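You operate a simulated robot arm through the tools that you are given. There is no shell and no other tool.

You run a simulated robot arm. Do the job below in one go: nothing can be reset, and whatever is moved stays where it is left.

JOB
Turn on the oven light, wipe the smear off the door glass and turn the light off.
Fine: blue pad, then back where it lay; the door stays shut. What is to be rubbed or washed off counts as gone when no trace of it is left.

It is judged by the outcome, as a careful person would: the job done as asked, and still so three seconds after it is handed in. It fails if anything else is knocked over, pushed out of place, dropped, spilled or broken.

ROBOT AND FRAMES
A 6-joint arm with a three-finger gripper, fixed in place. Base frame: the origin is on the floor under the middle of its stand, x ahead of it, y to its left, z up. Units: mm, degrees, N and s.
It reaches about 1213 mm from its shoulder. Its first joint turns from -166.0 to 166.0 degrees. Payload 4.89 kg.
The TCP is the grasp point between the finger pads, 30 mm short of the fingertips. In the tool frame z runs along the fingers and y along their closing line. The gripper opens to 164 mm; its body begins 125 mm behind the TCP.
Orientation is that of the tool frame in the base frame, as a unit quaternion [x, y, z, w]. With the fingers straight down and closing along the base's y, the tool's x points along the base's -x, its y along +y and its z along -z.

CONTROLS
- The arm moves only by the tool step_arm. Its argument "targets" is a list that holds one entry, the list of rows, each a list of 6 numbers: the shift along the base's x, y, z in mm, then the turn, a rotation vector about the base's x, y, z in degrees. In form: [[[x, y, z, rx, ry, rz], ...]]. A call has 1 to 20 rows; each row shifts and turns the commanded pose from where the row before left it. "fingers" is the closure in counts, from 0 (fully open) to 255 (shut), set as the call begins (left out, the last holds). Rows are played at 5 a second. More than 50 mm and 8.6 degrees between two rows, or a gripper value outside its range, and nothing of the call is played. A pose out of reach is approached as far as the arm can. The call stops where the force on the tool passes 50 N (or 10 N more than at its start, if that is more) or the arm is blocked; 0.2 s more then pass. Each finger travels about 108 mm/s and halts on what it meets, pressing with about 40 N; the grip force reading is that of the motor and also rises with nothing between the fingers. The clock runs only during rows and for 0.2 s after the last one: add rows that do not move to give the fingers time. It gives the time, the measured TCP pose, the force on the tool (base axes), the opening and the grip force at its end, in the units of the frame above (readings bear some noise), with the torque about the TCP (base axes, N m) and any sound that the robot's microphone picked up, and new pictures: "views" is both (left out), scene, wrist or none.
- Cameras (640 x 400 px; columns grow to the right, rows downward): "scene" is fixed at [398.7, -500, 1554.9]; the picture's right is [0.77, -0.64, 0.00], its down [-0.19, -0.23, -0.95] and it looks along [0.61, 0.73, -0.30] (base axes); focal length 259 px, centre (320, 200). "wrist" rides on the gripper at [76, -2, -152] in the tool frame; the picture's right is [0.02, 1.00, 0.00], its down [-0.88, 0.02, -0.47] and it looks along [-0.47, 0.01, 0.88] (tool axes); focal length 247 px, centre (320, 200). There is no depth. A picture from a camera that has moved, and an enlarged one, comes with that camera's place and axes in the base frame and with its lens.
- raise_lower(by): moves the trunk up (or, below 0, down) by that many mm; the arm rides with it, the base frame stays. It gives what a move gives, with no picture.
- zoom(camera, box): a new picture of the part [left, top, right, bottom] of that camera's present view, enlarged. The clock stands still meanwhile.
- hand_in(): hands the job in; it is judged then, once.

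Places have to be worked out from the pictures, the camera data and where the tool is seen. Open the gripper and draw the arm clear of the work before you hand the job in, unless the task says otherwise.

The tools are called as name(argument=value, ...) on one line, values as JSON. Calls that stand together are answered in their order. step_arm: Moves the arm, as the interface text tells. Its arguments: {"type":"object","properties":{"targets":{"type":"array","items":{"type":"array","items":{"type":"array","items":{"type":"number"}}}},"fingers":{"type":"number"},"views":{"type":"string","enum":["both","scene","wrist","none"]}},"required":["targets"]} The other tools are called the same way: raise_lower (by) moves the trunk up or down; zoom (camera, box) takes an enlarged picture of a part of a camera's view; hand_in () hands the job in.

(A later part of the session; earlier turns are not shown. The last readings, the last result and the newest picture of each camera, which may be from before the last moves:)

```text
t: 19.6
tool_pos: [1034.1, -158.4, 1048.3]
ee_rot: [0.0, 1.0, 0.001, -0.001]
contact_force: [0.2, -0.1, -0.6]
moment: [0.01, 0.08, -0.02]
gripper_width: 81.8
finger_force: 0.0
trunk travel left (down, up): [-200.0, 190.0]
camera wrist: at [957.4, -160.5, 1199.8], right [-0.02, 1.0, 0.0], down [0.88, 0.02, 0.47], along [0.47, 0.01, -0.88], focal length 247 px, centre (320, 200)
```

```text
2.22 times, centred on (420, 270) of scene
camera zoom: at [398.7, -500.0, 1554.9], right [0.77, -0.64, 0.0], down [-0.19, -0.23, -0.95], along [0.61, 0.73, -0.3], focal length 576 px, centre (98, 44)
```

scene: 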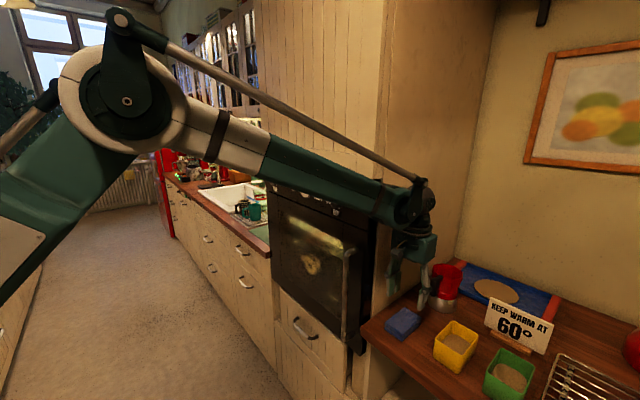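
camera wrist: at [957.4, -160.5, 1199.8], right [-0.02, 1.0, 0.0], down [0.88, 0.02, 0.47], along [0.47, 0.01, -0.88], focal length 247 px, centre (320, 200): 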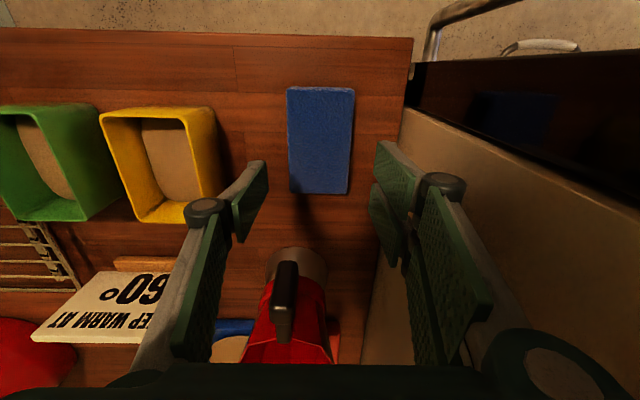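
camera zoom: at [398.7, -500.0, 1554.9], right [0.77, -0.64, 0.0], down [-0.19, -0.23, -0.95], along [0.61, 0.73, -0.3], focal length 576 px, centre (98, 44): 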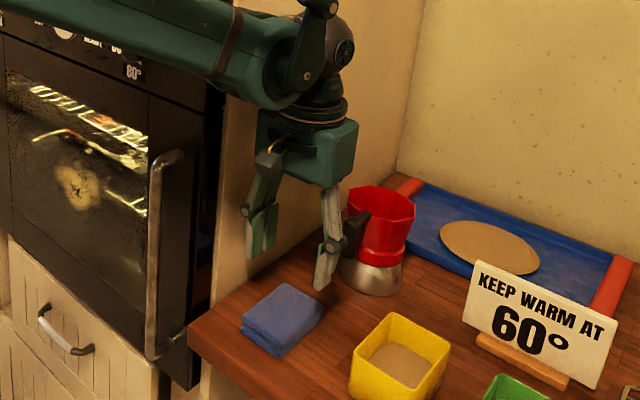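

The pad now measures x 979–1085, y −191…−127, centred between the pads, and the vertical pose is reached. I descend so the fingertips come just below the pad's top, watching the force.

step_arm(targets=[[[0, -0.5, -15, 0, 0, 0], [0, -0.5, -15, 0, 0, 0], [0, 0, -15, 0, 0, 0], [0, 0, -15, 0, 0, 0], [0, 0, -10, 0, 0, 0], [0, 0, -6, 0, 0, 0], [0, 0, 0, 0, 0, 0]]], fingers=128)

zoom(camera="wrist", box=[200, 60, 440, 260])

zoom(camera="scene", box=[370, 260, 460, 350])

```text
t: 21.2
tool_pos: [1034.2, -160.3, 973.2]
ee_rot: [0.0, 1.0, 0.0, 0.001]
contact_force: [0.5, 0.6, 0.1]
moment: [0.01, 0.01, 0.05]
gripper_width: 81.8
finger_force: 0.0
trunk travel left (down, up): [-200.0, 190.0]
camera wrist: at [957.2, -161.5, 1124.2], right [-0.02, 1.0, 0.0], down [0.88, 0.02, 0.47], along [0.47, 0.01, -0.88], focal length 247 px, centre (320, 200)
```

scene: 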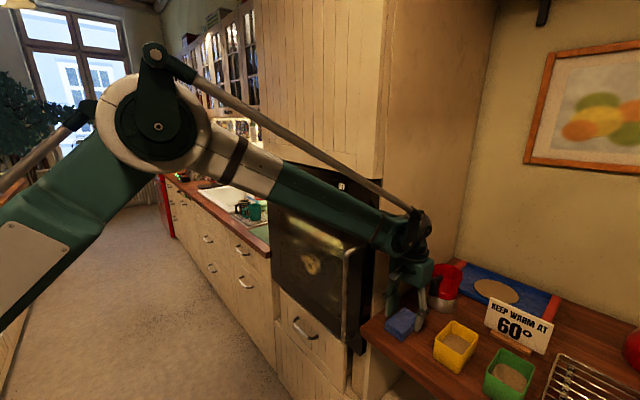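
wrist: 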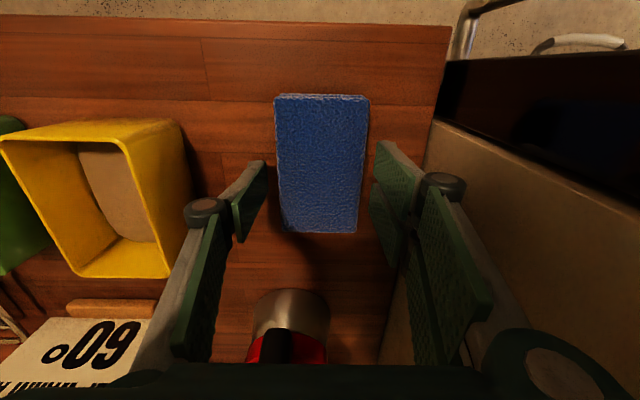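

```text
2.00 times, centred on (320, 160) of wrist
camera zoom: at [957.2, -161.5, 1124.2], right [-0.02, 1.0, 0.0], down [0.88, 0.02, 0.47], along [0.47, 0.01, -0.88], focal length 494 px, centre (320, 280)
```

zoom: 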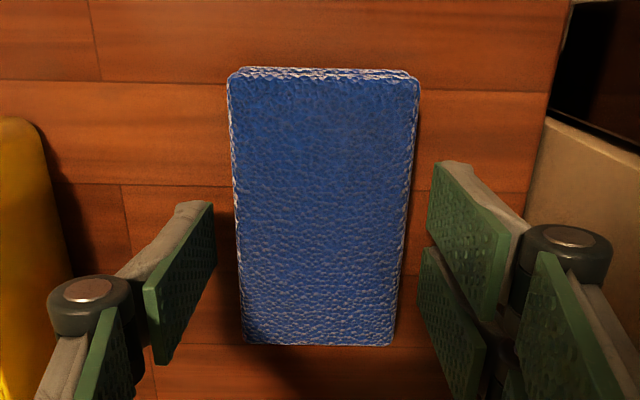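

```text
4.44 times, centred on (415, 305) of scene
camera zoom: at [398.7, -500.0, 1554.9], right [0.77, -0.64, 0.0], down [-0.19, -0.23, -0.95], along [0.61, 0.73, -0.3], focal length 1151 px, centre (-102, -267)
```

zoom: 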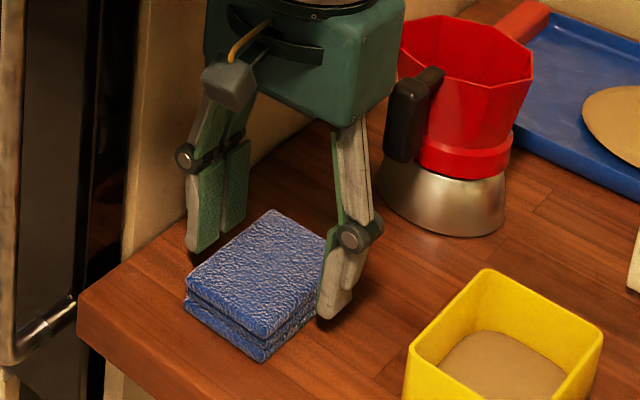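

The fingertips are at the level of the pad's top (z≈944) on both sides with clear gaps. I go down 11 mm more, leaving the tips a few millimetres off the counter, then close on the pad.

step_arm(targets=[[[-1, 0, -4, 0, 0, 0], [-1, 0, -4, 0, 0, 0], [0, 0, -3, 0, 0, 0], [0, 0, 0, 0, 0, 0]]], fingers=128)

zoom(camera="scene", box=[370, 260, 460, 350])

```text
t: 22.2
tool_pos: [1032.6, -159.0, 962.3]
ee_rot: [0.0, 1.0, 0.0, 0.0]
contact_force: [0.3, 0.3, -0.8]
moment: [0.03, 0.0, -0.02]
gripper_width: 81.5
finger_force: 0.1
trunk travel left (down, up): [-200.0, 190.0]
camera wrist: at [955.1, -161.1, 1113.6], right [-0.02, 1.0, 0.0], down [0.88, 0.02, 0.47], along [0.47, 0.01, -0.88], focal length 247 px, centre (320, 200)
```

scene: 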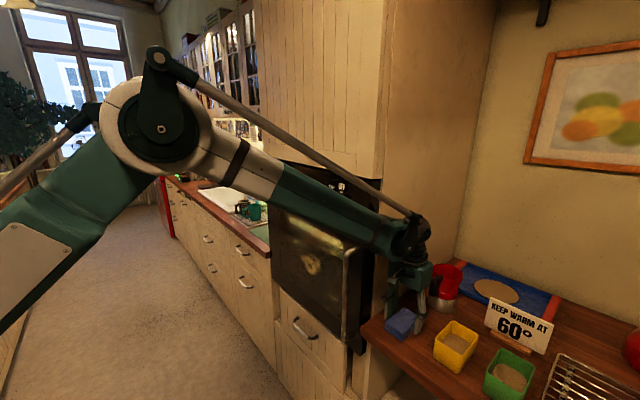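
wrist: 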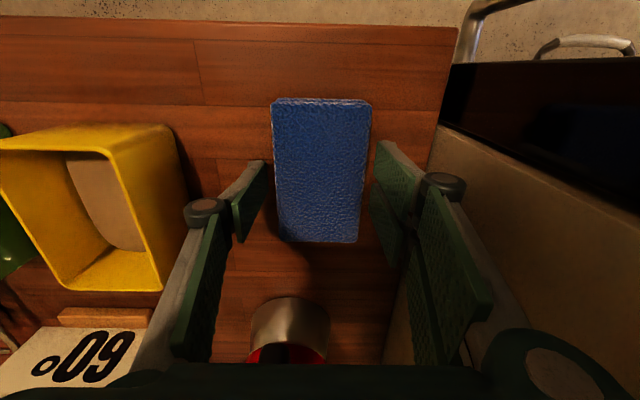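

```text
4.44 times, centred on (415, 305) of scene
camera zoom: at [398.7, -500.0, 1554.9], right [0.77, -0.64, 0.0], down [-0.19, -0.23, -0.95], along [0.61, 0.73, -0.3], focal length 1151 px, centre (-102, -267)
```

zoom: 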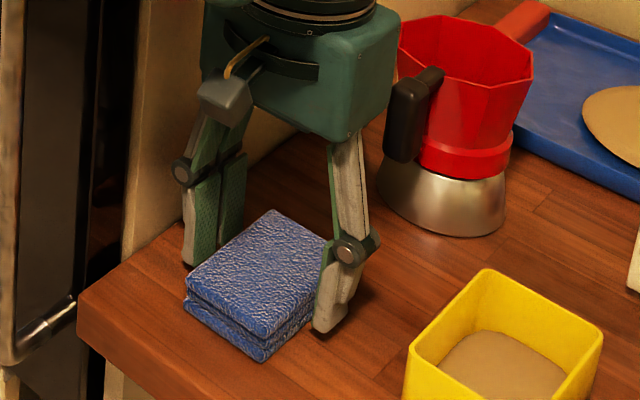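

Tips sit beside the pad on both sides with no contact force. I close on the pad.

step_arm(targets=[[[0, 0, 0, 0, 0, 0], [0, 0, 0, 0, 0, 0], [0, 0, 0, 0, 0, 0], [0, 0, 0, 0, 0, 0]]], fingers=190)

zoom(camera="wrist", box=[200, 60, 440, 260])

zoom(camera="scene", box=[370, 260, 460, 350])

```text
t: 23.2
tool_pos: [1031.8, -159.3, 962.5]
ee_rot: [0.0, 1.0, 0.0, 0.0]
contact_force: [0.3, 1.5, 0.8]
moment: [0.03, -0.02, -0.01]
gripper_width: 64.8
finger_force: 39.9
trunk travel left (down, up): [-200.0, 190.0]
camera wrist: at [955.1, -161.1, 1113.7], right [-0.02, 1.0, 0.0], down [0.88, 0.02, 0.47], along [0.47, 0.01, -0.88], focal length 247 px, centre (320, 200)
```

scene: 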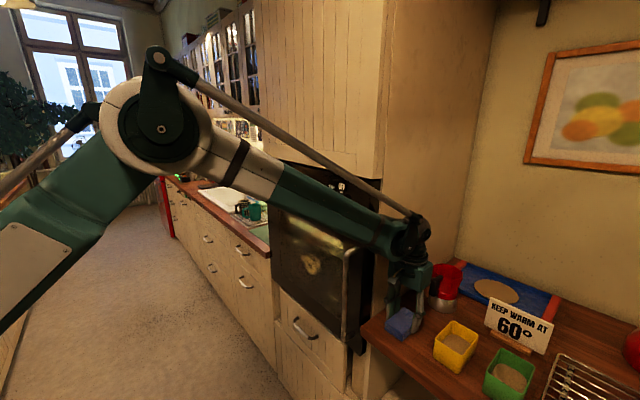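
wrist: 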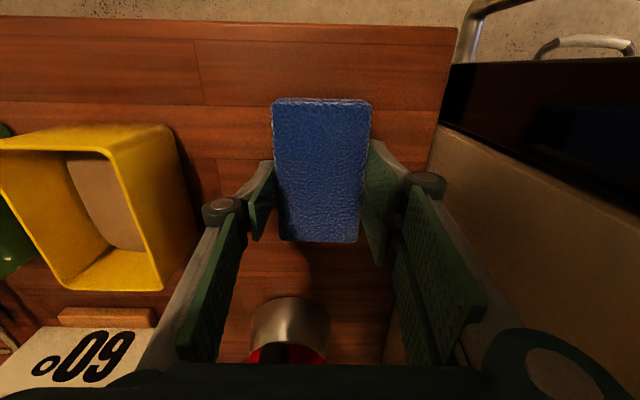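

```text
2.00 times, centred on (320, 160) of wrist
camera zoom: at [955.1, -161.1, 1113.7], right [-0.02, 1.0, 0.0], down [0.88, 0.02, 0.47], along [0.47, 0.01, -0.88], focal length 494 px, centre (320, 280)
```

zoom: 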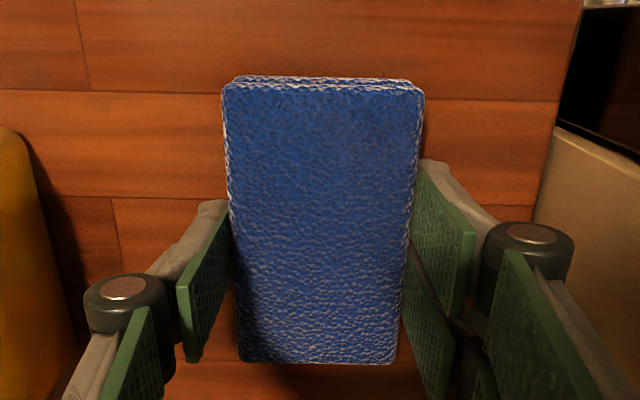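

```text
4.44 times, centred on (415, 305) of scene
camera zoom: at [398.7, -500.0, 1554.9], right [0.77, -0.64, 0.0], down [-0.19, -0.23, -0.95], along [0.61, 0.73, -0.3], focal length 1151 px, centre (-102, -267)
```

zoom: 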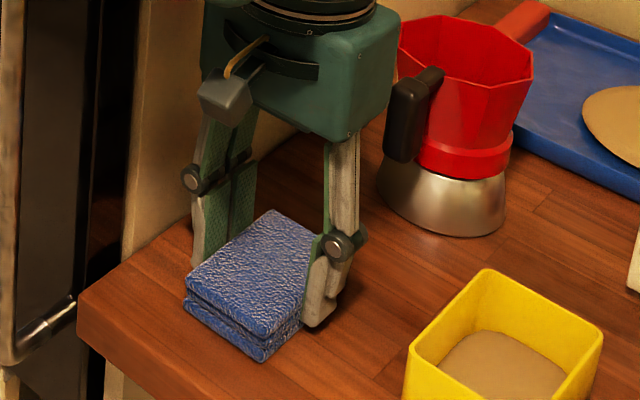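

The pad is held (64.8 mm, 40 N) with the gripper centred on it at (1032, −159.3, 962.4); I note this as its resting place. I lift it a little and check the hold.

step_arm(targets=[[[0, 0, 5, 0, 0, 0], [0, 0, 15, 0, 0, 0], [0, 0, 30, 0, 0, 0], [0, 0, 30, 0, 0, 0], [0, 0, 0, 0, 0, 0]]], fingers=190)

zoom(camera="wrist", box=[200, 60, 440, 260])

zoom(camera="scene", box=[370, 230, 460, 350])

```text
t: 24.4
tool_pos: [1031.5, -159.9, 1042.6]
ee_rot: [0.0, 1.0, 0.0, 0.0]
contact_force: [-0.9, -1.2, -0.9]
moment: [-0.02, -0.02, 0.0]
gripper_width: 41.8
finger_force: 0.0
trunk travel left (down, up): [-200.0, 190.0]
camera wrist: at [955.3, -161.1, 1194.3], right [-0.02, 1.0, 0.0], down [0.88, 0.02, 0.47], along [0.47, 0.01, -0.88], focal length 247 px, centre (320, 200)
```

scene: 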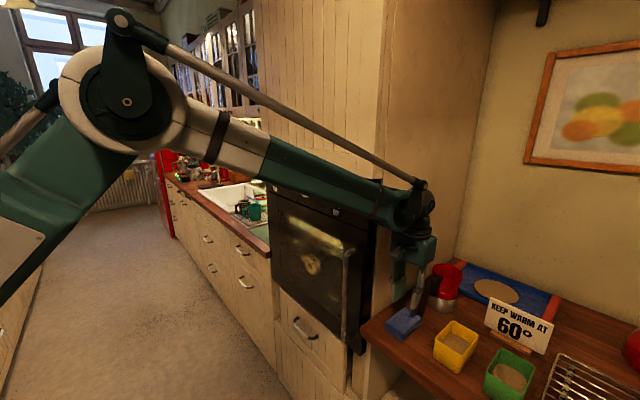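
wrist: 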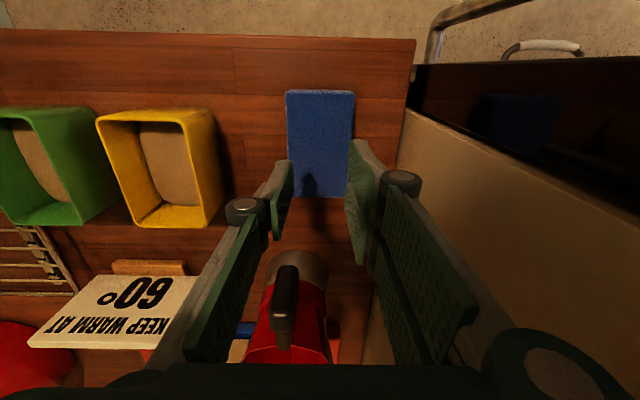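

```text
2.00 times, centred on (320, 160) of wrist
camera zoom: at [955.3, -161.1, 1194.3], right [-0.02, 1.0, 0.0], down [0.88, 0.02, 0.47], along [0.47, 0.01, -0.88], focal length 494 px, centre (320, 280)
```

zoom: 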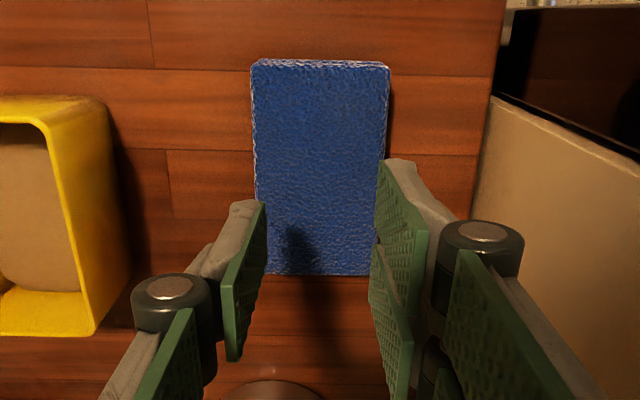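

```text
3.33 times, centred on (415, 290) of scene
camera zoom: at [398.7, -500.0, 1554.9], right [0.77, -0.64, 0.0], down [-0.19, -0.23, -0.95], along [0.61, 0.73, -0.3], focal length 864 px, centre (3, -100)
```

zoom: 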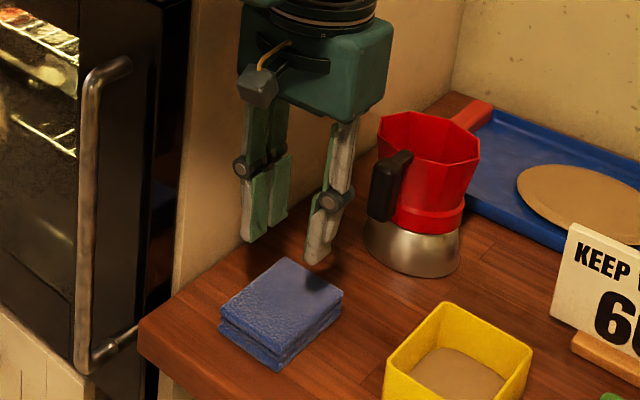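

The pad slipped out on the lift and still lies where it was; the hold was too shallow. I reopen, go back down and then creep a few millimetres lower for a deeper hold, watching the force.

step_arm(targets=[[[0, 0, 0, 0, 0, 0], [0, 0, 0, 0, 0, 0], [0, 0, 0, 0, 0, 0], [0, 0, -20, 0, 0, 0], [0, 0, -20, 0, 0, 0], [0, 0, -20, 0, 0, 0], [0, 0, -20, 0, 0, 0], [0, 0, -2, 0, 0, 0], [0, 0, -2, 0, 0, 0], [0, 0, 0, 0, 0, 0]]], fingers=128)

zoom(camera="scene", box=[370, 260, 460, 350])

```text
t: 26.6
tool_pos: [1031.3, -159.5, 957.6]
ee_rot: [-0.001, 1.0, 0.001, 0.0]
contact_force: [0.0, 0.9, 0.2]
moment: [0.0, -0.03, 0.0]
gripper_width: 81.7
finger_force: 0.0
trunk travel left (down, up): [-200.0, 190.0]
camera wrist: at [954.9, -161.2, 1109.4], right [-0.02, 1.0, 0.0], down [0.88, 0.02, 0.47], along [0.47, 0.01, -0.88], focal length 247 px, centre (320, 200)
```

scene: 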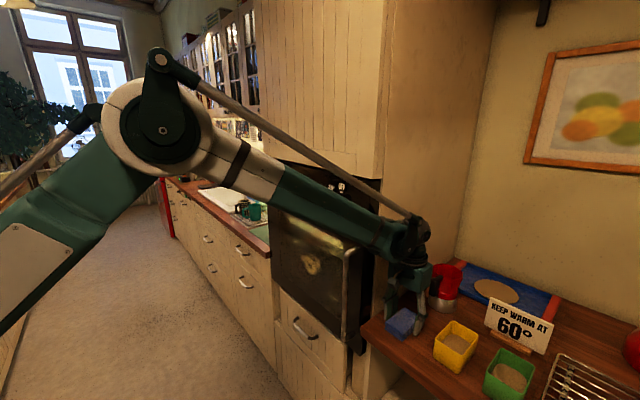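
wrist: 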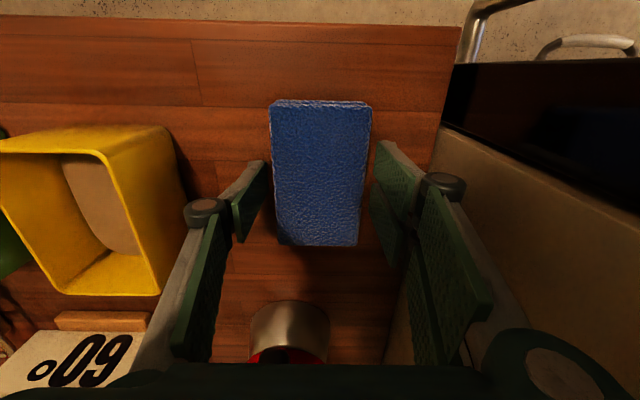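

```text
4.44 times, centred on (415, 305) of scene
camera zoom: at [398.7, -500.0, 1554.9], right [0.77, -0.64, 0.0], down [-0.19, -0.23, -0.95], along [0.61, 0.73, -0.3], focal length 1151 px, centre (-102, -267)
```

zoom: 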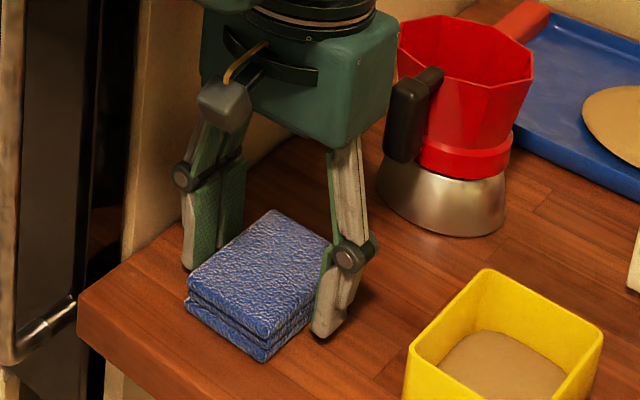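

No contact yet at z 957.6. I creep down in 1.5 mm steps to find the counter.

step_arm(targets=[[[0, 0, -1.5, 0, 0, 0], [0, 0, -1.5, 0, 0, 0], [0, 0, 0, 0, 0, 0]]], fingers=128, views="none")

zoom(camera="scene", box=[370, 260, 460, 350])

```text
t: 27.4
tool_pos: [1030.9, -159.5, 954.5]
ee_rot: [-0.001, 1.0, 0.0, 0.0]
contact_force: [0.9, 0.4, 0.2]
moment: [-0.02, 0.0, 0.01]
gripper_width: 81.5
finger_force: 0.0
trunk travel left (down, up): [-200.0, 190.0]
```

```text
4.44 times, centred on (415, 305) of scene
camera zoom: at [398.7, -500.0, 1554.9], right [0.77, -0.64, 0.0], down [-0.19, -0.23, -0.95], along [0.61, 0.73, -0.3], focal length 1151 px, centre (-102, -267)
```

zoom: 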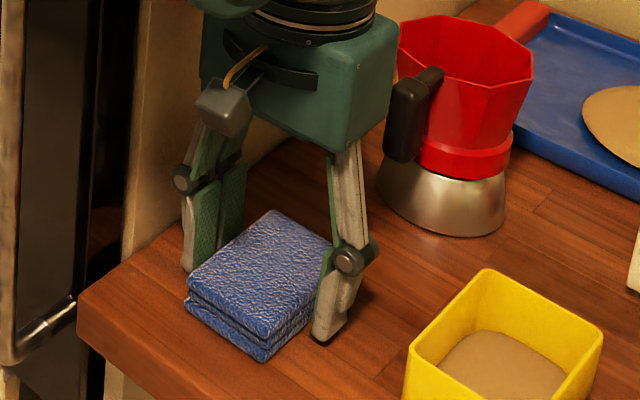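

step_arm(targets=[[[0, 0, -1.5, 0, 0, 0], [0, 0, -1.5, 0, 0, 0], [0, 0, 0, 0, 0, 0]]], fingers=128, views="none")

zoom(camera="scene", box=[370, 260, 460, 350])

```text
t: 28.2
tool_pos: [1031.4, -160.1, 952.1]
ee_rot: [0.0, 1.0, 0.0, 0.001]
contact_force: [0.2, 0.7, 0.7]
moment: [0.01, 0.01, 0.01]
gripper_width: 81.7
finger_force: 0.1
trunk travel left (down, up): [-200.0, 190.0]
```

```text
4.44 times, centred on (415, 305) of scene
camera zoom: at [398.7, -500.0, 1554.9], right [0.77, -0.64, 0.0], down [-0.19, -0.23, -0.95], along [0.61, 0.73, -0.3], focal length 1151 px, centre (-102, -267)
```

zoom: 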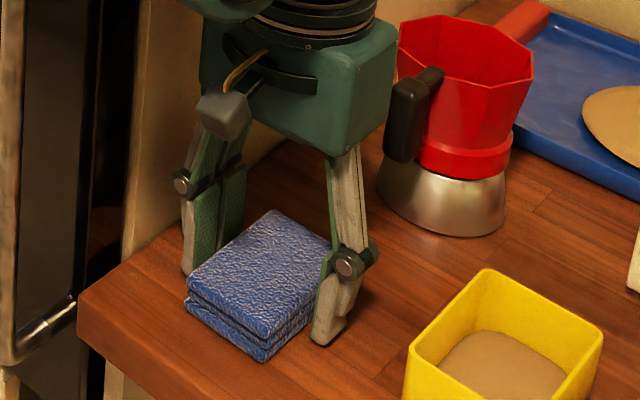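

step_arm(targets=[[[0, 0, -1, 0, 0, 0], [0, 0, -1, 0, 0, 0], [0, 0, 0, 0, 0, 0]]], fingers=128, views="none")

zoom(camera="scene", box=[370, 260, 460, 350])

```text
t: 29.0
tool_pos: [1030.9, -159.7, 948.6]
ee_rot: [0.0, 1.0, 0.0, 0.0]
contact_force: [-0.5, 0.2, 0.1]
moment: [0.0, 0.04, 0.02]
gripper_width: 81.7
finger_force: 0.0
trunk travel left (down, up): [-200.0, 190.0]
```

```text
4.44 times, centred on (415, 305) of scene
camera zoom: at [398.7, -500.0, 1554.9], right [0.77, -0.64, 0.0], down [-0.19, -0.23, -0.95], along [0.61, 0.73, -0.3], focal length 1151 px, centre (-102, -267)
```

zoom: 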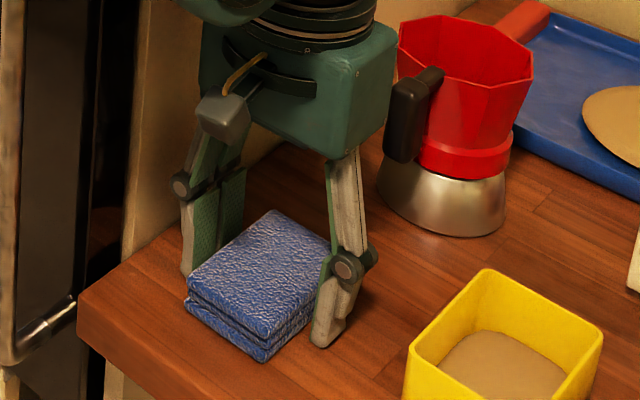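

Tips are now about level with the pad's lower face and still free. I raise 2 mm to leave the pad proud of the tips, and close firmly for a deep hold.

step_arm(targets=[[[0, 0, 2, 0, 0, 0], [0, 0, 0, 0, 0, 0], [0, 0, 0, 0, 0, 0], [0, 0, 0, 0, 0, 0], [0, 0, 0, 0, 0, 0]]], fingers=255)

zoom(camera="wrist", box=[200, 60, 440, 260])

zoom(camera="scene", box=[370, 260, 460, 350])

```text
t: 30.2
tool_pos: [1032.1, -159.8, 951.7]
ee_rot: [0.0, 1.0, 0.0, -0.001]
contact_force: [-0.1, -0.4, -0.3]
moment: [-0.03, 0.0, -0.03]
gripper_width: 64.8
finger_force: 40.3
trunk travel left (down, up): [-200.0, 190.0]
camera wrist: at [954.6, -161.3, 1103.5], right [-0.02, 1.0, 0.0], down [0.88, 0.02, 0.47], along [0.47, 0.01, -0.88], focal length 247 px, centre (320, 200)
```

scene: 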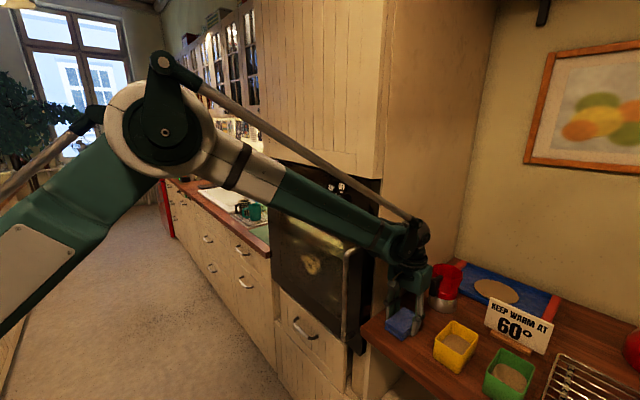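
wrist: 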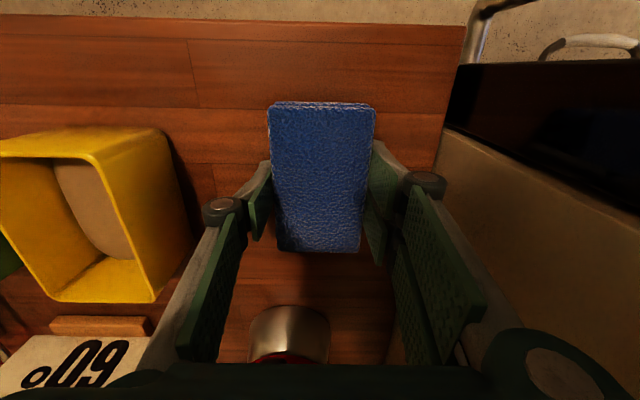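

```text
2.00 times, centred on (320, 160) of wrist
camera zoom: at [954.6, -161.3, 1103.5], right [-0.02, 1.0, 0.0], down [0.88, 0.02, 0.47], along [0.47, 0.01, -0.88], focal length 494 px, centre (320, 280)
```

zoom: 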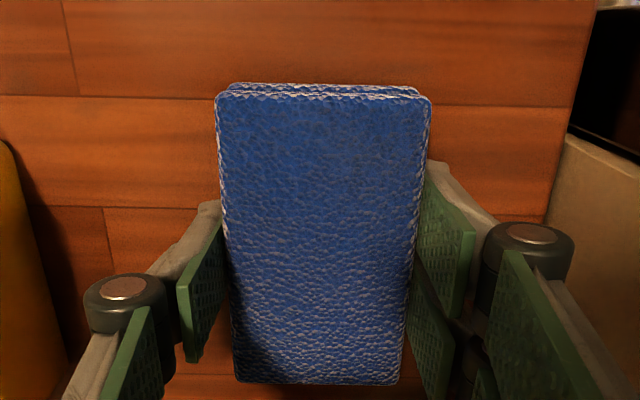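

```text
4.44 times, centred on (415, 305) of scene
camera zoom: at [398.7, -500.0, 1554.9], right [0.77, -0.64, 0.0], down [-0.19, -0.23, -0.95], along [0.61, 0.73, -0.3], focal length 1151 px, centre (-102, -267)
```

zoom: 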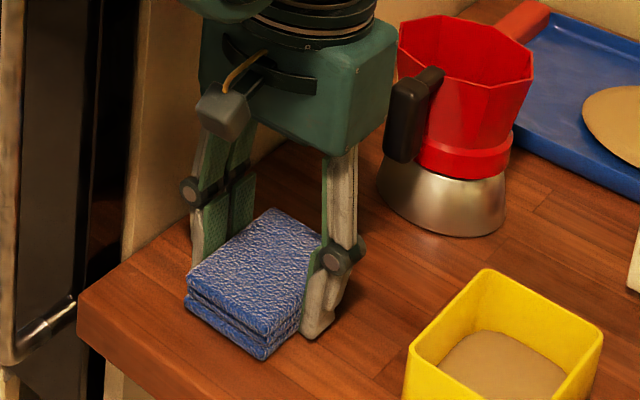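

Now held at 64.8 mm with 40 N and the tips well down its sides. I lift slowly and check that it comes along.

step_arm(targets=[[[0, 0, 2, 0, 0, 0], [0, 0, 4, 0, 0, 0], [0, 0, 6, 0, 0, 0], [0, 0, 0, 0, 0, 0]]], fingers=255)

zoom(camera="wrist", box=[200, 60, 440, 260])

zoom(camera="scene", box=[370, 260, 460, 350])

```text
t: 31.2
tool_pos: [1031.9, -160.3, 963.1]
ee_rot: [-0.001, 1.0, 0.0, 0.0]
contact_force: [0.0, 0.3, 0.1]
moment: [0.01, 0.0, 0.0]
gripper_width: 65.1
finger_force: 40.2
trunk travel left (down, up): [-200.0, 190.0]
camera wrist: at [954.7, -161.4, 1115.7], right [-0.02, 1.0, 0.0], down [0.88, 0.02, 0.47], along [0.47, 0.01, -0.88], focal length 247 px, centre (320, 200)
```

scene: 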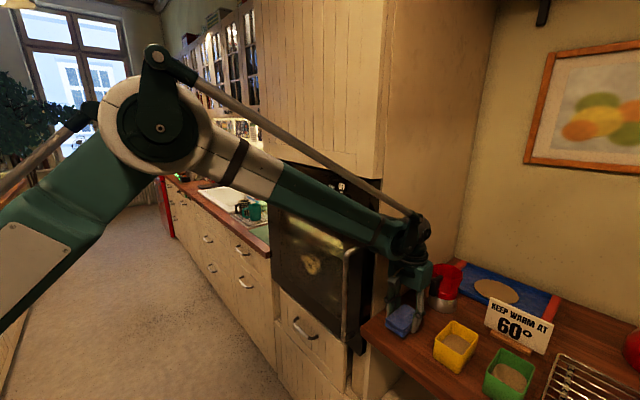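
wrist: 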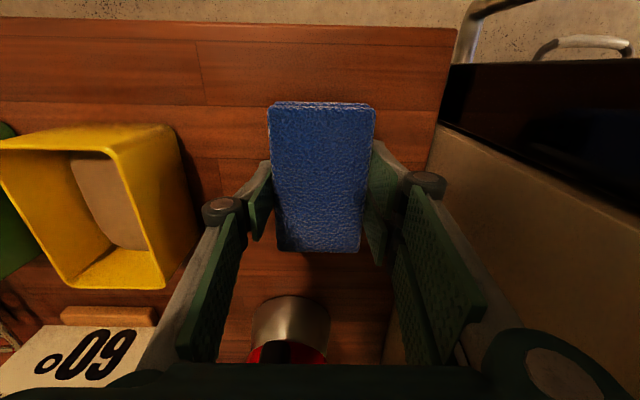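

```text
2.00 times, centred on (320, 160) of wrist
camera zoom: at [954.7, -161.4, 1115.7], right [-0.02, 1.0, 0.0], down [0.88, 0.02, 0.47], along [0.47, 0.01, -0.88], focal length 494 px, centre (320, 280)
```

zoom: 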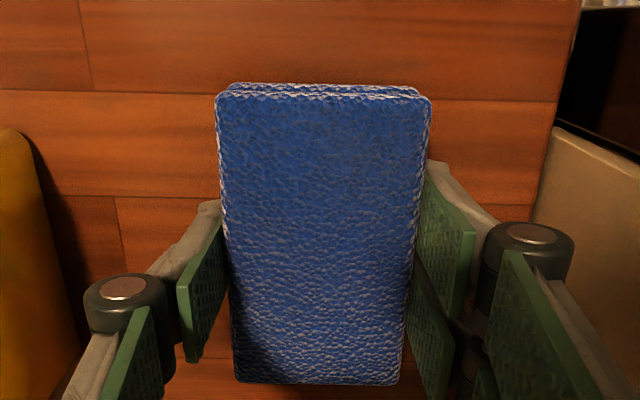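

```text
4.44 times, centred on (415, 305) of scene
camera zoom: at [398.7, -500.0, 1554.9], right [0.77, -0.64, 0.0], down [-0.19, -0.23, -0.95], along [0.61, 0.73, -0.3], focal length 1151 px, centre (-102, -267)
```

zoom: 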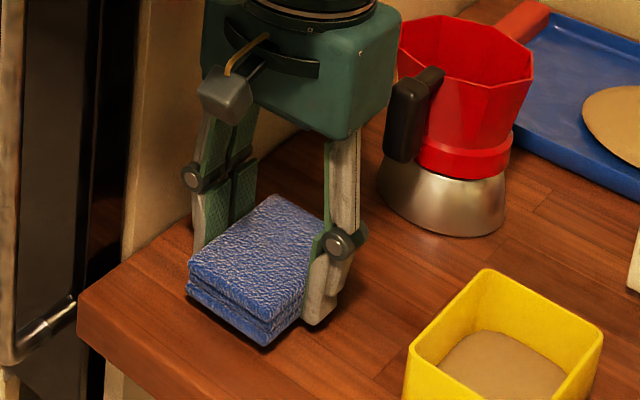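

The pad came up with the gripper. I lift it clear and draw it straight back out in front of the counter, well away from the oven handle.

step_arm(targets=[[[0, 0, 15, 0, 0, 0], [0, 0, 25, 0, 0, 0], [0, 0, 30, 0, 0, 0], [0, 0, 30, 0, 0, 0], [-15, 0, 0, 0, 0, 0], [-30, 0, 0, 0, 0, 0], [-30, 0, 0, 0, 0, 0], [-30, 0, 0, 0, 0, 0], [-30, 0, 0, 0, 0, 0], [-30, 0, 0, 0, 0, 0], [-30, 0, 0, 0, 0, 0], [-30, 0, 0, 0, 0, 0], [-30, 0, 0, 0, 0, 0], [-30, 0, 0, 0, 0, 0], [-30, 0, 0, 0, 0, 0], [-30, 0, 0, 0, 0, 0], [-15, 0, 0, 0, 0, 0], [0, 0, 0, 0, 0, 0]]], fingers=255)

```text
t: 35.0
tool_pos: [669.6, -160.7, 1063.8]
ee_rot: [0.0, 1.0, 0.0, 0.0]
contact_force: [-0.2, 0.6, -0.5]
moment: [0.0, -0.12, -0.02]
gripper_width: 64.7
finger_force: 40.0
trunk travel left (down, up): [-200.0, 190.0]
camera wrist: at [593.8, -161.2, 1215.0], right [-0.02, 1.0, 0.0], down [0.88, 0.02, 0.47], along [0.47, 0.01, -0.88], focal length 247 px, centre (320, 200)
```

scene: 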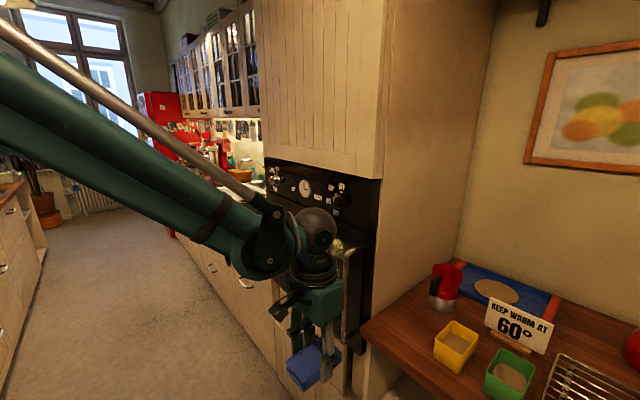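
wrist: 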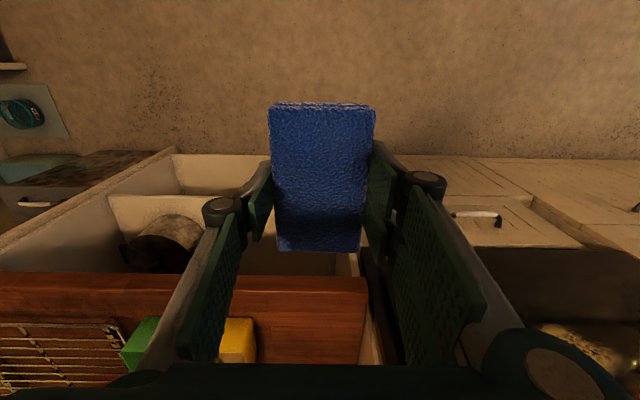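

The hold is unchanged. I turn the pad's underside toward the glass while carrying it left to in front of the smear at about y 215, z 1000, staying well short of the door and its handle.

step_arm(targets=[[[5, 26.8, -4.54, 0, -6.43, 0], [5, 26.8, -4.54, 0, -6.43, 0], [5, 26.8, -4.54, 0, -6.43, 0], [5, 26.8, -4.54, 0, -6.43, 0], [5, 26.8, -4.54, 0, -6.43, 0], [5, 26.8, -4.54, 0, -6.43, 0], [5, 26.8, -4.54, 0, -6.43, 0], [5, 26.8, -4.54, 0, -6.43, 0], [5, 26.8, -4.54, 0, -6.43, 0], [5, 26.8, -4.54, 0, -6.43, 0], [5, 26.8, -4.54, 0, -6.43, 0], [5, 26.8, -4.54, 0, -6.43, 0], [5, 26.8, -4.54, 0, -6.43, 0], [5, 26.8, -4.54, 0, -6.41, 0], [0, 0, 0, 0, 0, 0]]], fingers=255)

zoom(camera="scene", box=[200, 150, 400, 350])

zoom(camera="wrist", box=[160, 0, 480, 260])

```text
t: 38.2
tool_pos: [798.6, 238.8, 1128.9]
ee_rot: [0.0, 0.709, 0.0, 0.706]
contact_force: [-0.8, -0.8, -1.0]
moment: [-0.01, -0.06, 0.01]
gripper_width: 65.2
finger_force: 39.4
out of reach, approached as far as the arm can: row 10, 11, 12, 13, 14
trunk travel left (down, up): [-200.0, 190.0]
camera wrist: at [646.5, 237.2, 1052.5], right [0.0, 1.0, -0.02], down [-0.47, 0.02, 0.88], along [0.88, 0.01, 0.47], focal length 247 px, centre (320, 200)
```

scene: 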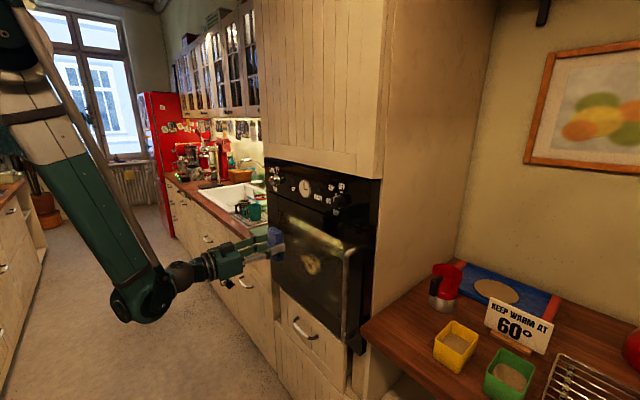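
wrist: 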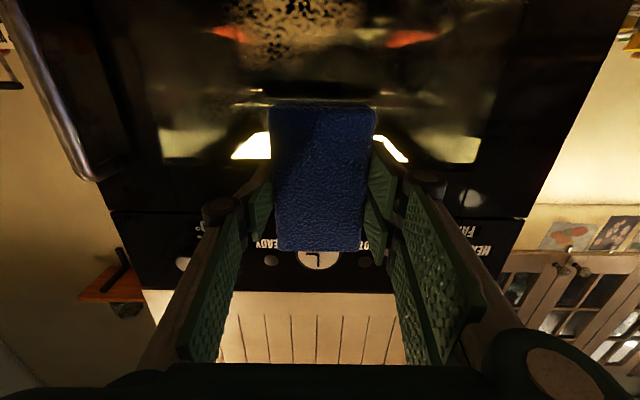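

```text
2.00 times, centred on (300, 250) of scene
camera zoom: at [398.7, -500.0, 1554.9], right [0.77, -0.64, 0.0], down [-0.19, -0.23, -0.95], along [0.61, 0.73, -0.3], focal length 518 px, centre (360, 100)
```

zoom: 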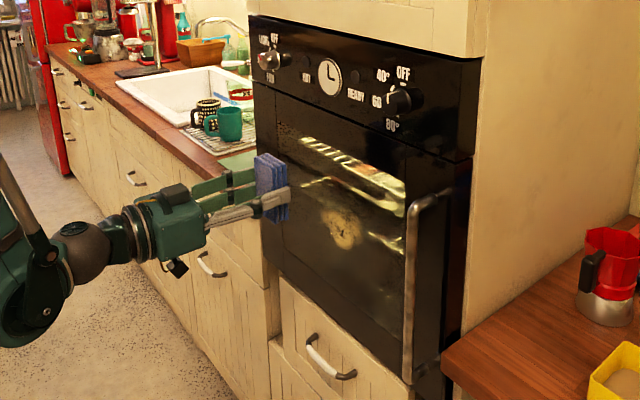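

```text
1.54 times, centred on (320, 130) of wrist
camera zoom: at [646.5, 237.2, 1052.5], right [0.0, 1.0, -0.02], down [-0.47, 0.02, 0.88], along [0.88, 0.01, 0.47], focal length 380 px, centre (320, 308)
```

zoom: 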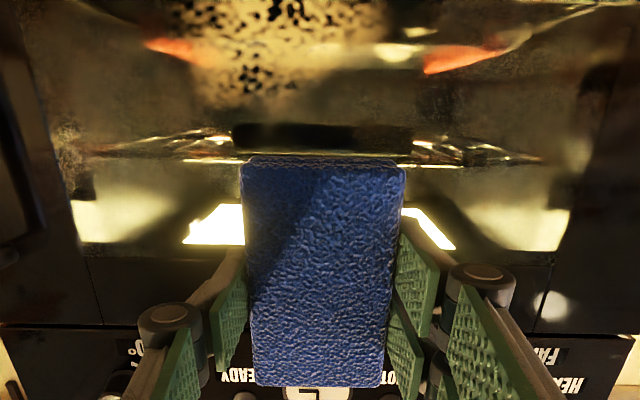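

The low, close pose in front of the door was out of reach, so the arm stopped at (799, 239, 1129) with the pad facing the glass as wanted. I lower the trunk by 130 mm so the smear's height comes within easy reach.

raise_lower(by=-130)

```text
t: 39.8
tool_pos: [799.3, 238.4, 998.7]
ee_rot: [0.0, 0.708, 0.0, 0.706]
contact_force: [-0.2, -0.2, -0.9]
moment: [-0.01, 0.03, 0.0]
gripper_width: 65.0
finger_force: 40.2
trunk travel left (down, up): [-70.0, 320.0]
```

The gripper rode down to z 999. A still row shows where the commanded pose now stands, with fresh pictures.

step_arm(targets=[[[0, 0, 0, 0, 0, 0]]], fingers=255)

zoom(camera="scene", box=[240, 190, 380, 320])

zoom(camera="wrist", box=[160, 0, 480, 260])

```text
t: 40.2
tool_pos: [799.7, 238.4, 998.8]
ee_rot: [0.001, 0.708, -0.001, 0.706]
contact_force: [-0.2, -0.3, -0.3]
moment: [-0.04, -0.01, 0.01]
gripper_width: 64.8
finger_force: 40.4
trunk travel left (down, up): [-70.0, 320.0]
camera wrist: at [645.9, 236.6, 922.9], right [0.0, 1.0, -0.02], down [-0.47, 0.02, 0.88], along [0.88, 0.01, 0.47], focal length 247 px, centre (320, 200)
```

scene: 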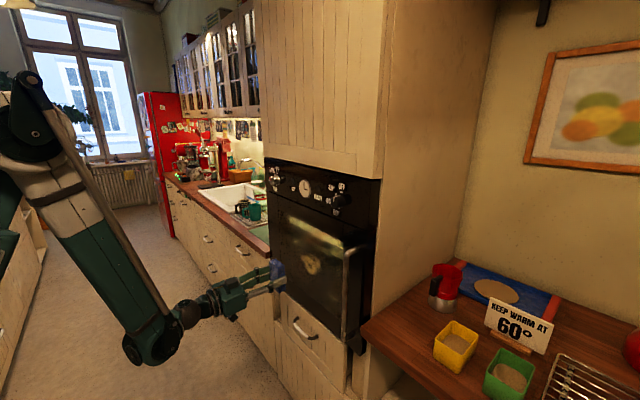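
wrist: 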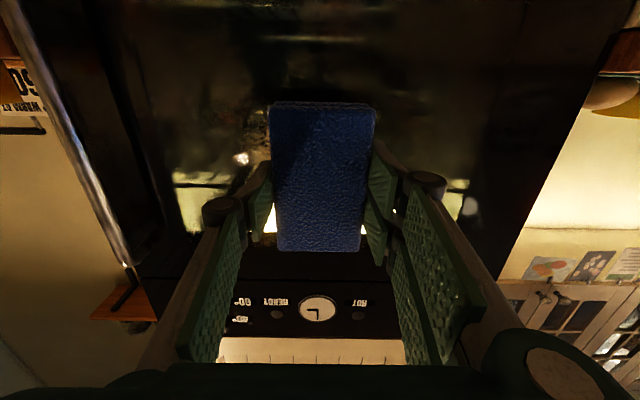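

```text
3.08 times, centred on (310, 255) of scene
camera zoom: at [398.7, -500.0, 1554.9], right [0.77, -0.64, 0.0], down [-0.19, -0.23, -0.95], along [0.61, 0.73, -0.3], focal length 797 px, centre (351, 31)
```

zoom: 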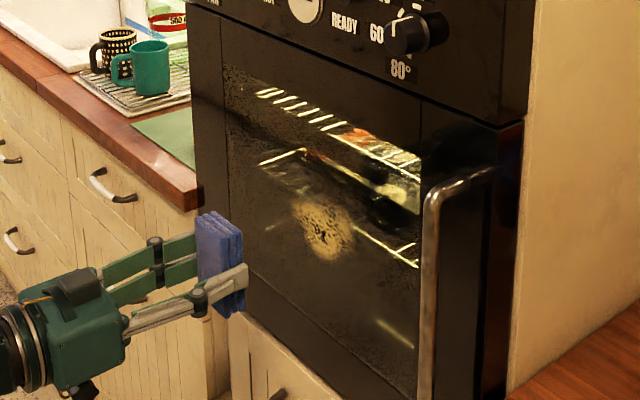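

```text
1.54 times, centred on (320, 130) of wrist
camera zoom: at [645.9, 236.6, 922.9], right [0.0, 1.0, -0.02], down [-0.47, 0.02, 0.88], along [0.88, 0.01, 0.47], focal length 380 px, centre (320, 308)
```

zoom: 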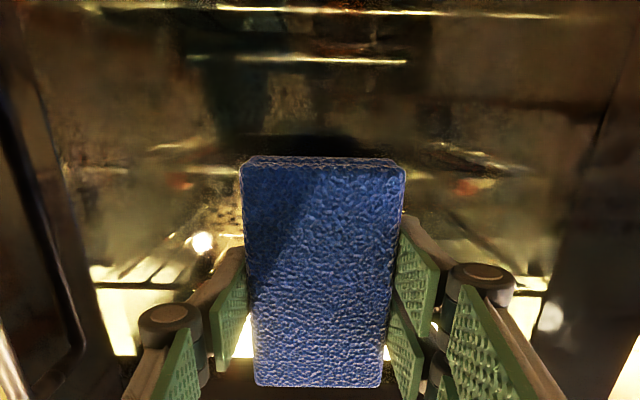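

The commanded pose now matches the measured one. In the lit door the smear spans about y 150–281, z 962–1039; the pad covers about 64 × 106 mm. I move to its right end, close to the glass but not touching yet.

step_arm(targets=[[[10, -20, 0, 0, 0, 0], [20, -22, 0, 0, 0, 0], [20, -22, 0, 0, 0, 0], [20, -22, 0, 0, 0, 0], [10, -2, 0, 0, 0, 0], [0, 0, 0, 0, 0, 0]]], fingers=255)

zoom(camera="scene", box=[260, 210, 370, 310])

```text
t: 41.6
tool_pos: [878.6, 149.3, 998.7]
ee_rot: [0.0, 0.709, 0.0, 0.706]
contact_force: [0.9, 0.7, -0.3]
moment: [0.0, 0.05, -0.01]
gripper_width: 64.8
finger_force: 39.2
trunk travel left (down, up): [-70.0, 320.0]
camera wrist: at [726.3, 148.5, 922.4], right [0.0, 1.0, -0.02], down [-0.47, 0.02, 0.88], along [0.88, 0.01, 0.47], focal length 247 px, centre (320, 200)
```

scene: 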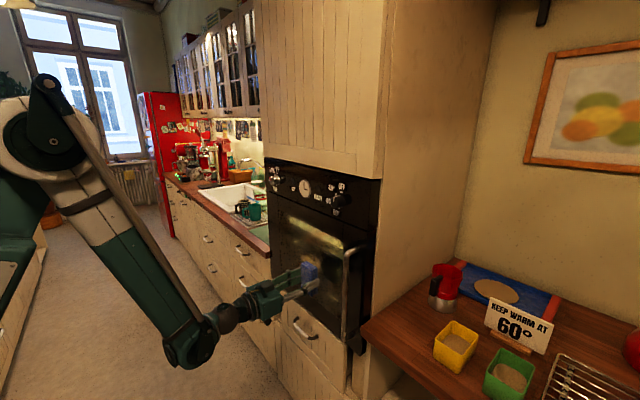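
wrist: 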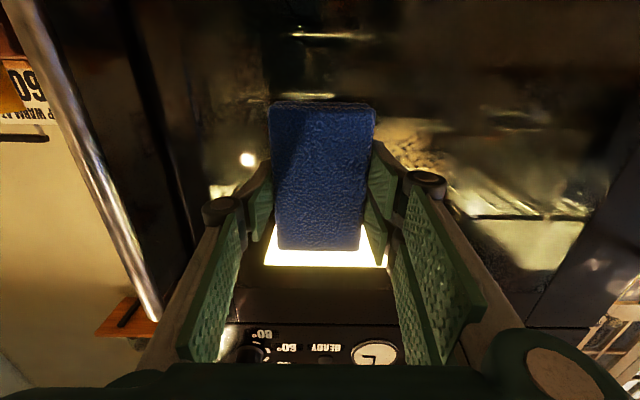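

```text
4.00 times, centred on (315, 260) of scene
camera zoom: at [398.7, -500.0, 1554.9], right [0.77, -0.64, 0.0], down [-0.19, -0.23, -0.95], along [0.61, 0.73, -0.3], focal length 1036 px, centre (340, -40)
```

zoom: 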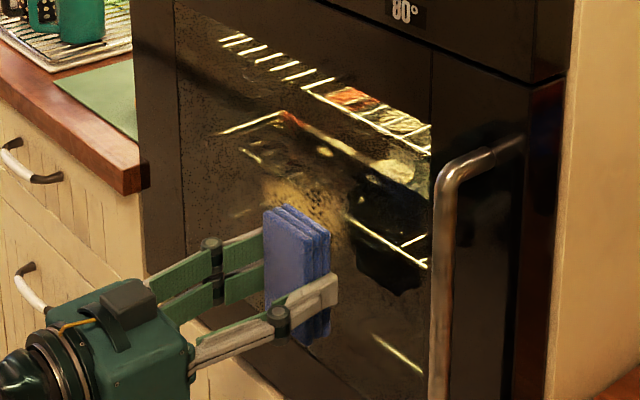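

The pad faces the glass squarely, roughly 30–40 mm off. I ease forward, first 22 mm, then in small steps to find the contact.

step_arm(targets=[[[8, 0, 0, 0, 0, 0], [8, 0, 0, 0, 0, 0], [6, 0, 0, 0, 0, 0], [0, 0, 0, 0, 0, 0]]], fingers=255, views="none")

step_arm(targets=[[[2, 0, 0, 0, 0, 0], [2, 0, 0, 0, 0, 0], [2, 0, 0, 0, 0, 0], [0, 0, 0, 0, 0, 0]]], fingers=255)

zoom(camera="scene", box=[260, 210, 370, 310])

```text
t: 42.6
tool_pos: [901.4, 149.4, 998.8]
ee_rot: [0.001, 0.709, -0.001, 0.706]
contact_force: [0.4, -0.4, 0.0]
moment: [-0.03, 0.05, -0.01]
gripper_width: 64.8
finger_force: 39.8
trunk travel left (down, up): [-70.0, 320.0]
```

```text
t: 43.6
tool_pos: [908.1, 148.8, 998.0]
ee_rot: [0.0, 0.709, 0.0, 0.706]
contact_force: [0.4, 0.1, -0.7]
moment: [0.02, 0.04, 0.02]
gripper_width: 64.8
finger_force: 40.0
trunk travel left (down, up): [-70.0, 320.0]
camera wrist: at [754.0, 148.3, 923.0], right [0.0, 1.0, -0.02], down [-0.47, 0.02, 0.88], along [0.88, 0.01, 0.47], focal length 247 px, centre (320, 200)
```

scene: 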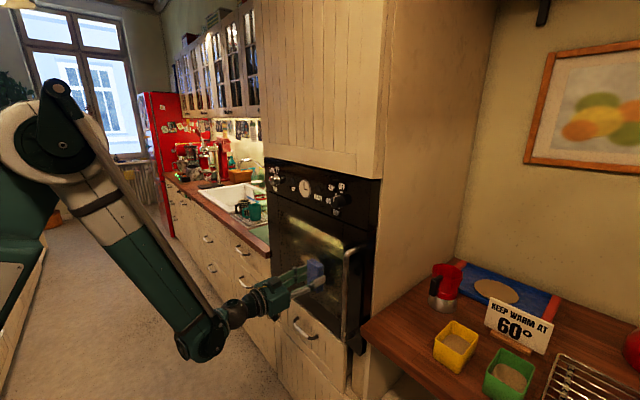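
wrist: 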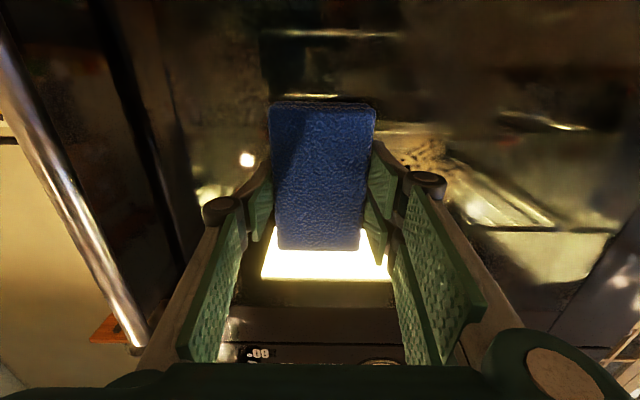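

```text
4.00 times, centred on (315, 260) of scene
camera zoom: at [398.7, -500.0, 1554.9], right [0.77, -0.64, 0.0], down [-0.19, -0.23, -0.95], along [0.61, 0.73, -0.3], focal length 1036 px, centre (340, -40)
```

zoom: 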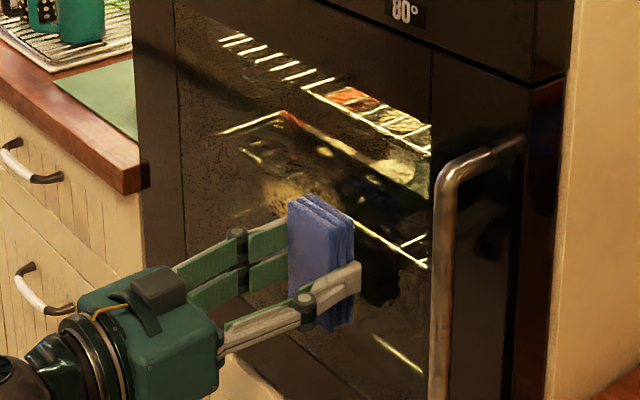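

No contact yet at x 908. I keep creeping forward in 1.5 mm steps.

step_arm(targets=[[[1.5, 0, 0, 0, 0, 0], [1.5, 0, 0, 0, 0, 0], [0, 0, 0, 0, 0, 0]]], fingers=255, views="none")

step_arm(targets=[[[1.5, 0, 0, 0, 0, 0], [1.5, 0, 0, 0, 0, 0], [0, 0, 0, 0, 0, 0]]], fingers=255, views="none")

zoom(camera="scene", box=[260, 210, 370, 310])

```text
t: 44.4
tool_pos: [910.6, 150.2, 998.6]
ee_rot: [0.0, 0.708, 0.0, 0.706]
contact_force: [0.0, -0.2, -0.5]
moment: [0.01, 0.01, -0.01]
gripper_width: 65.0
finger_force: 40.3
trunk travel left (down, up): [-70.0, 320.0]
```

```text
t: 45.2
tool_pos: [912.4, 150.4, 998.8]
ee_rot: [0.0, 0.709, -0.001, 0.705]
contact_force: [0.5, -0.9, -1.1]
moment: [-0.03, -0.02, 0.0]
gripper_width: 65.2
finger_force: 39.6
trunk travel left (down, up): [-70.0, 320.0]
```

```text
4.00 times, centred on (315, 260) of scene
camera zoom: at [398.7, -500.0, 1554.9], right [0.77, -0.64, 0.0], down [-0.19, -0.23, -0.95], along [0.61, 0.73, -0.3], focal length 1036 px, centre (340, -40)
```

zoom: 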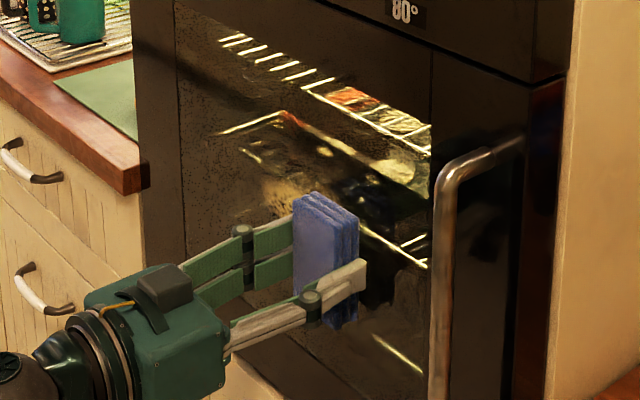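

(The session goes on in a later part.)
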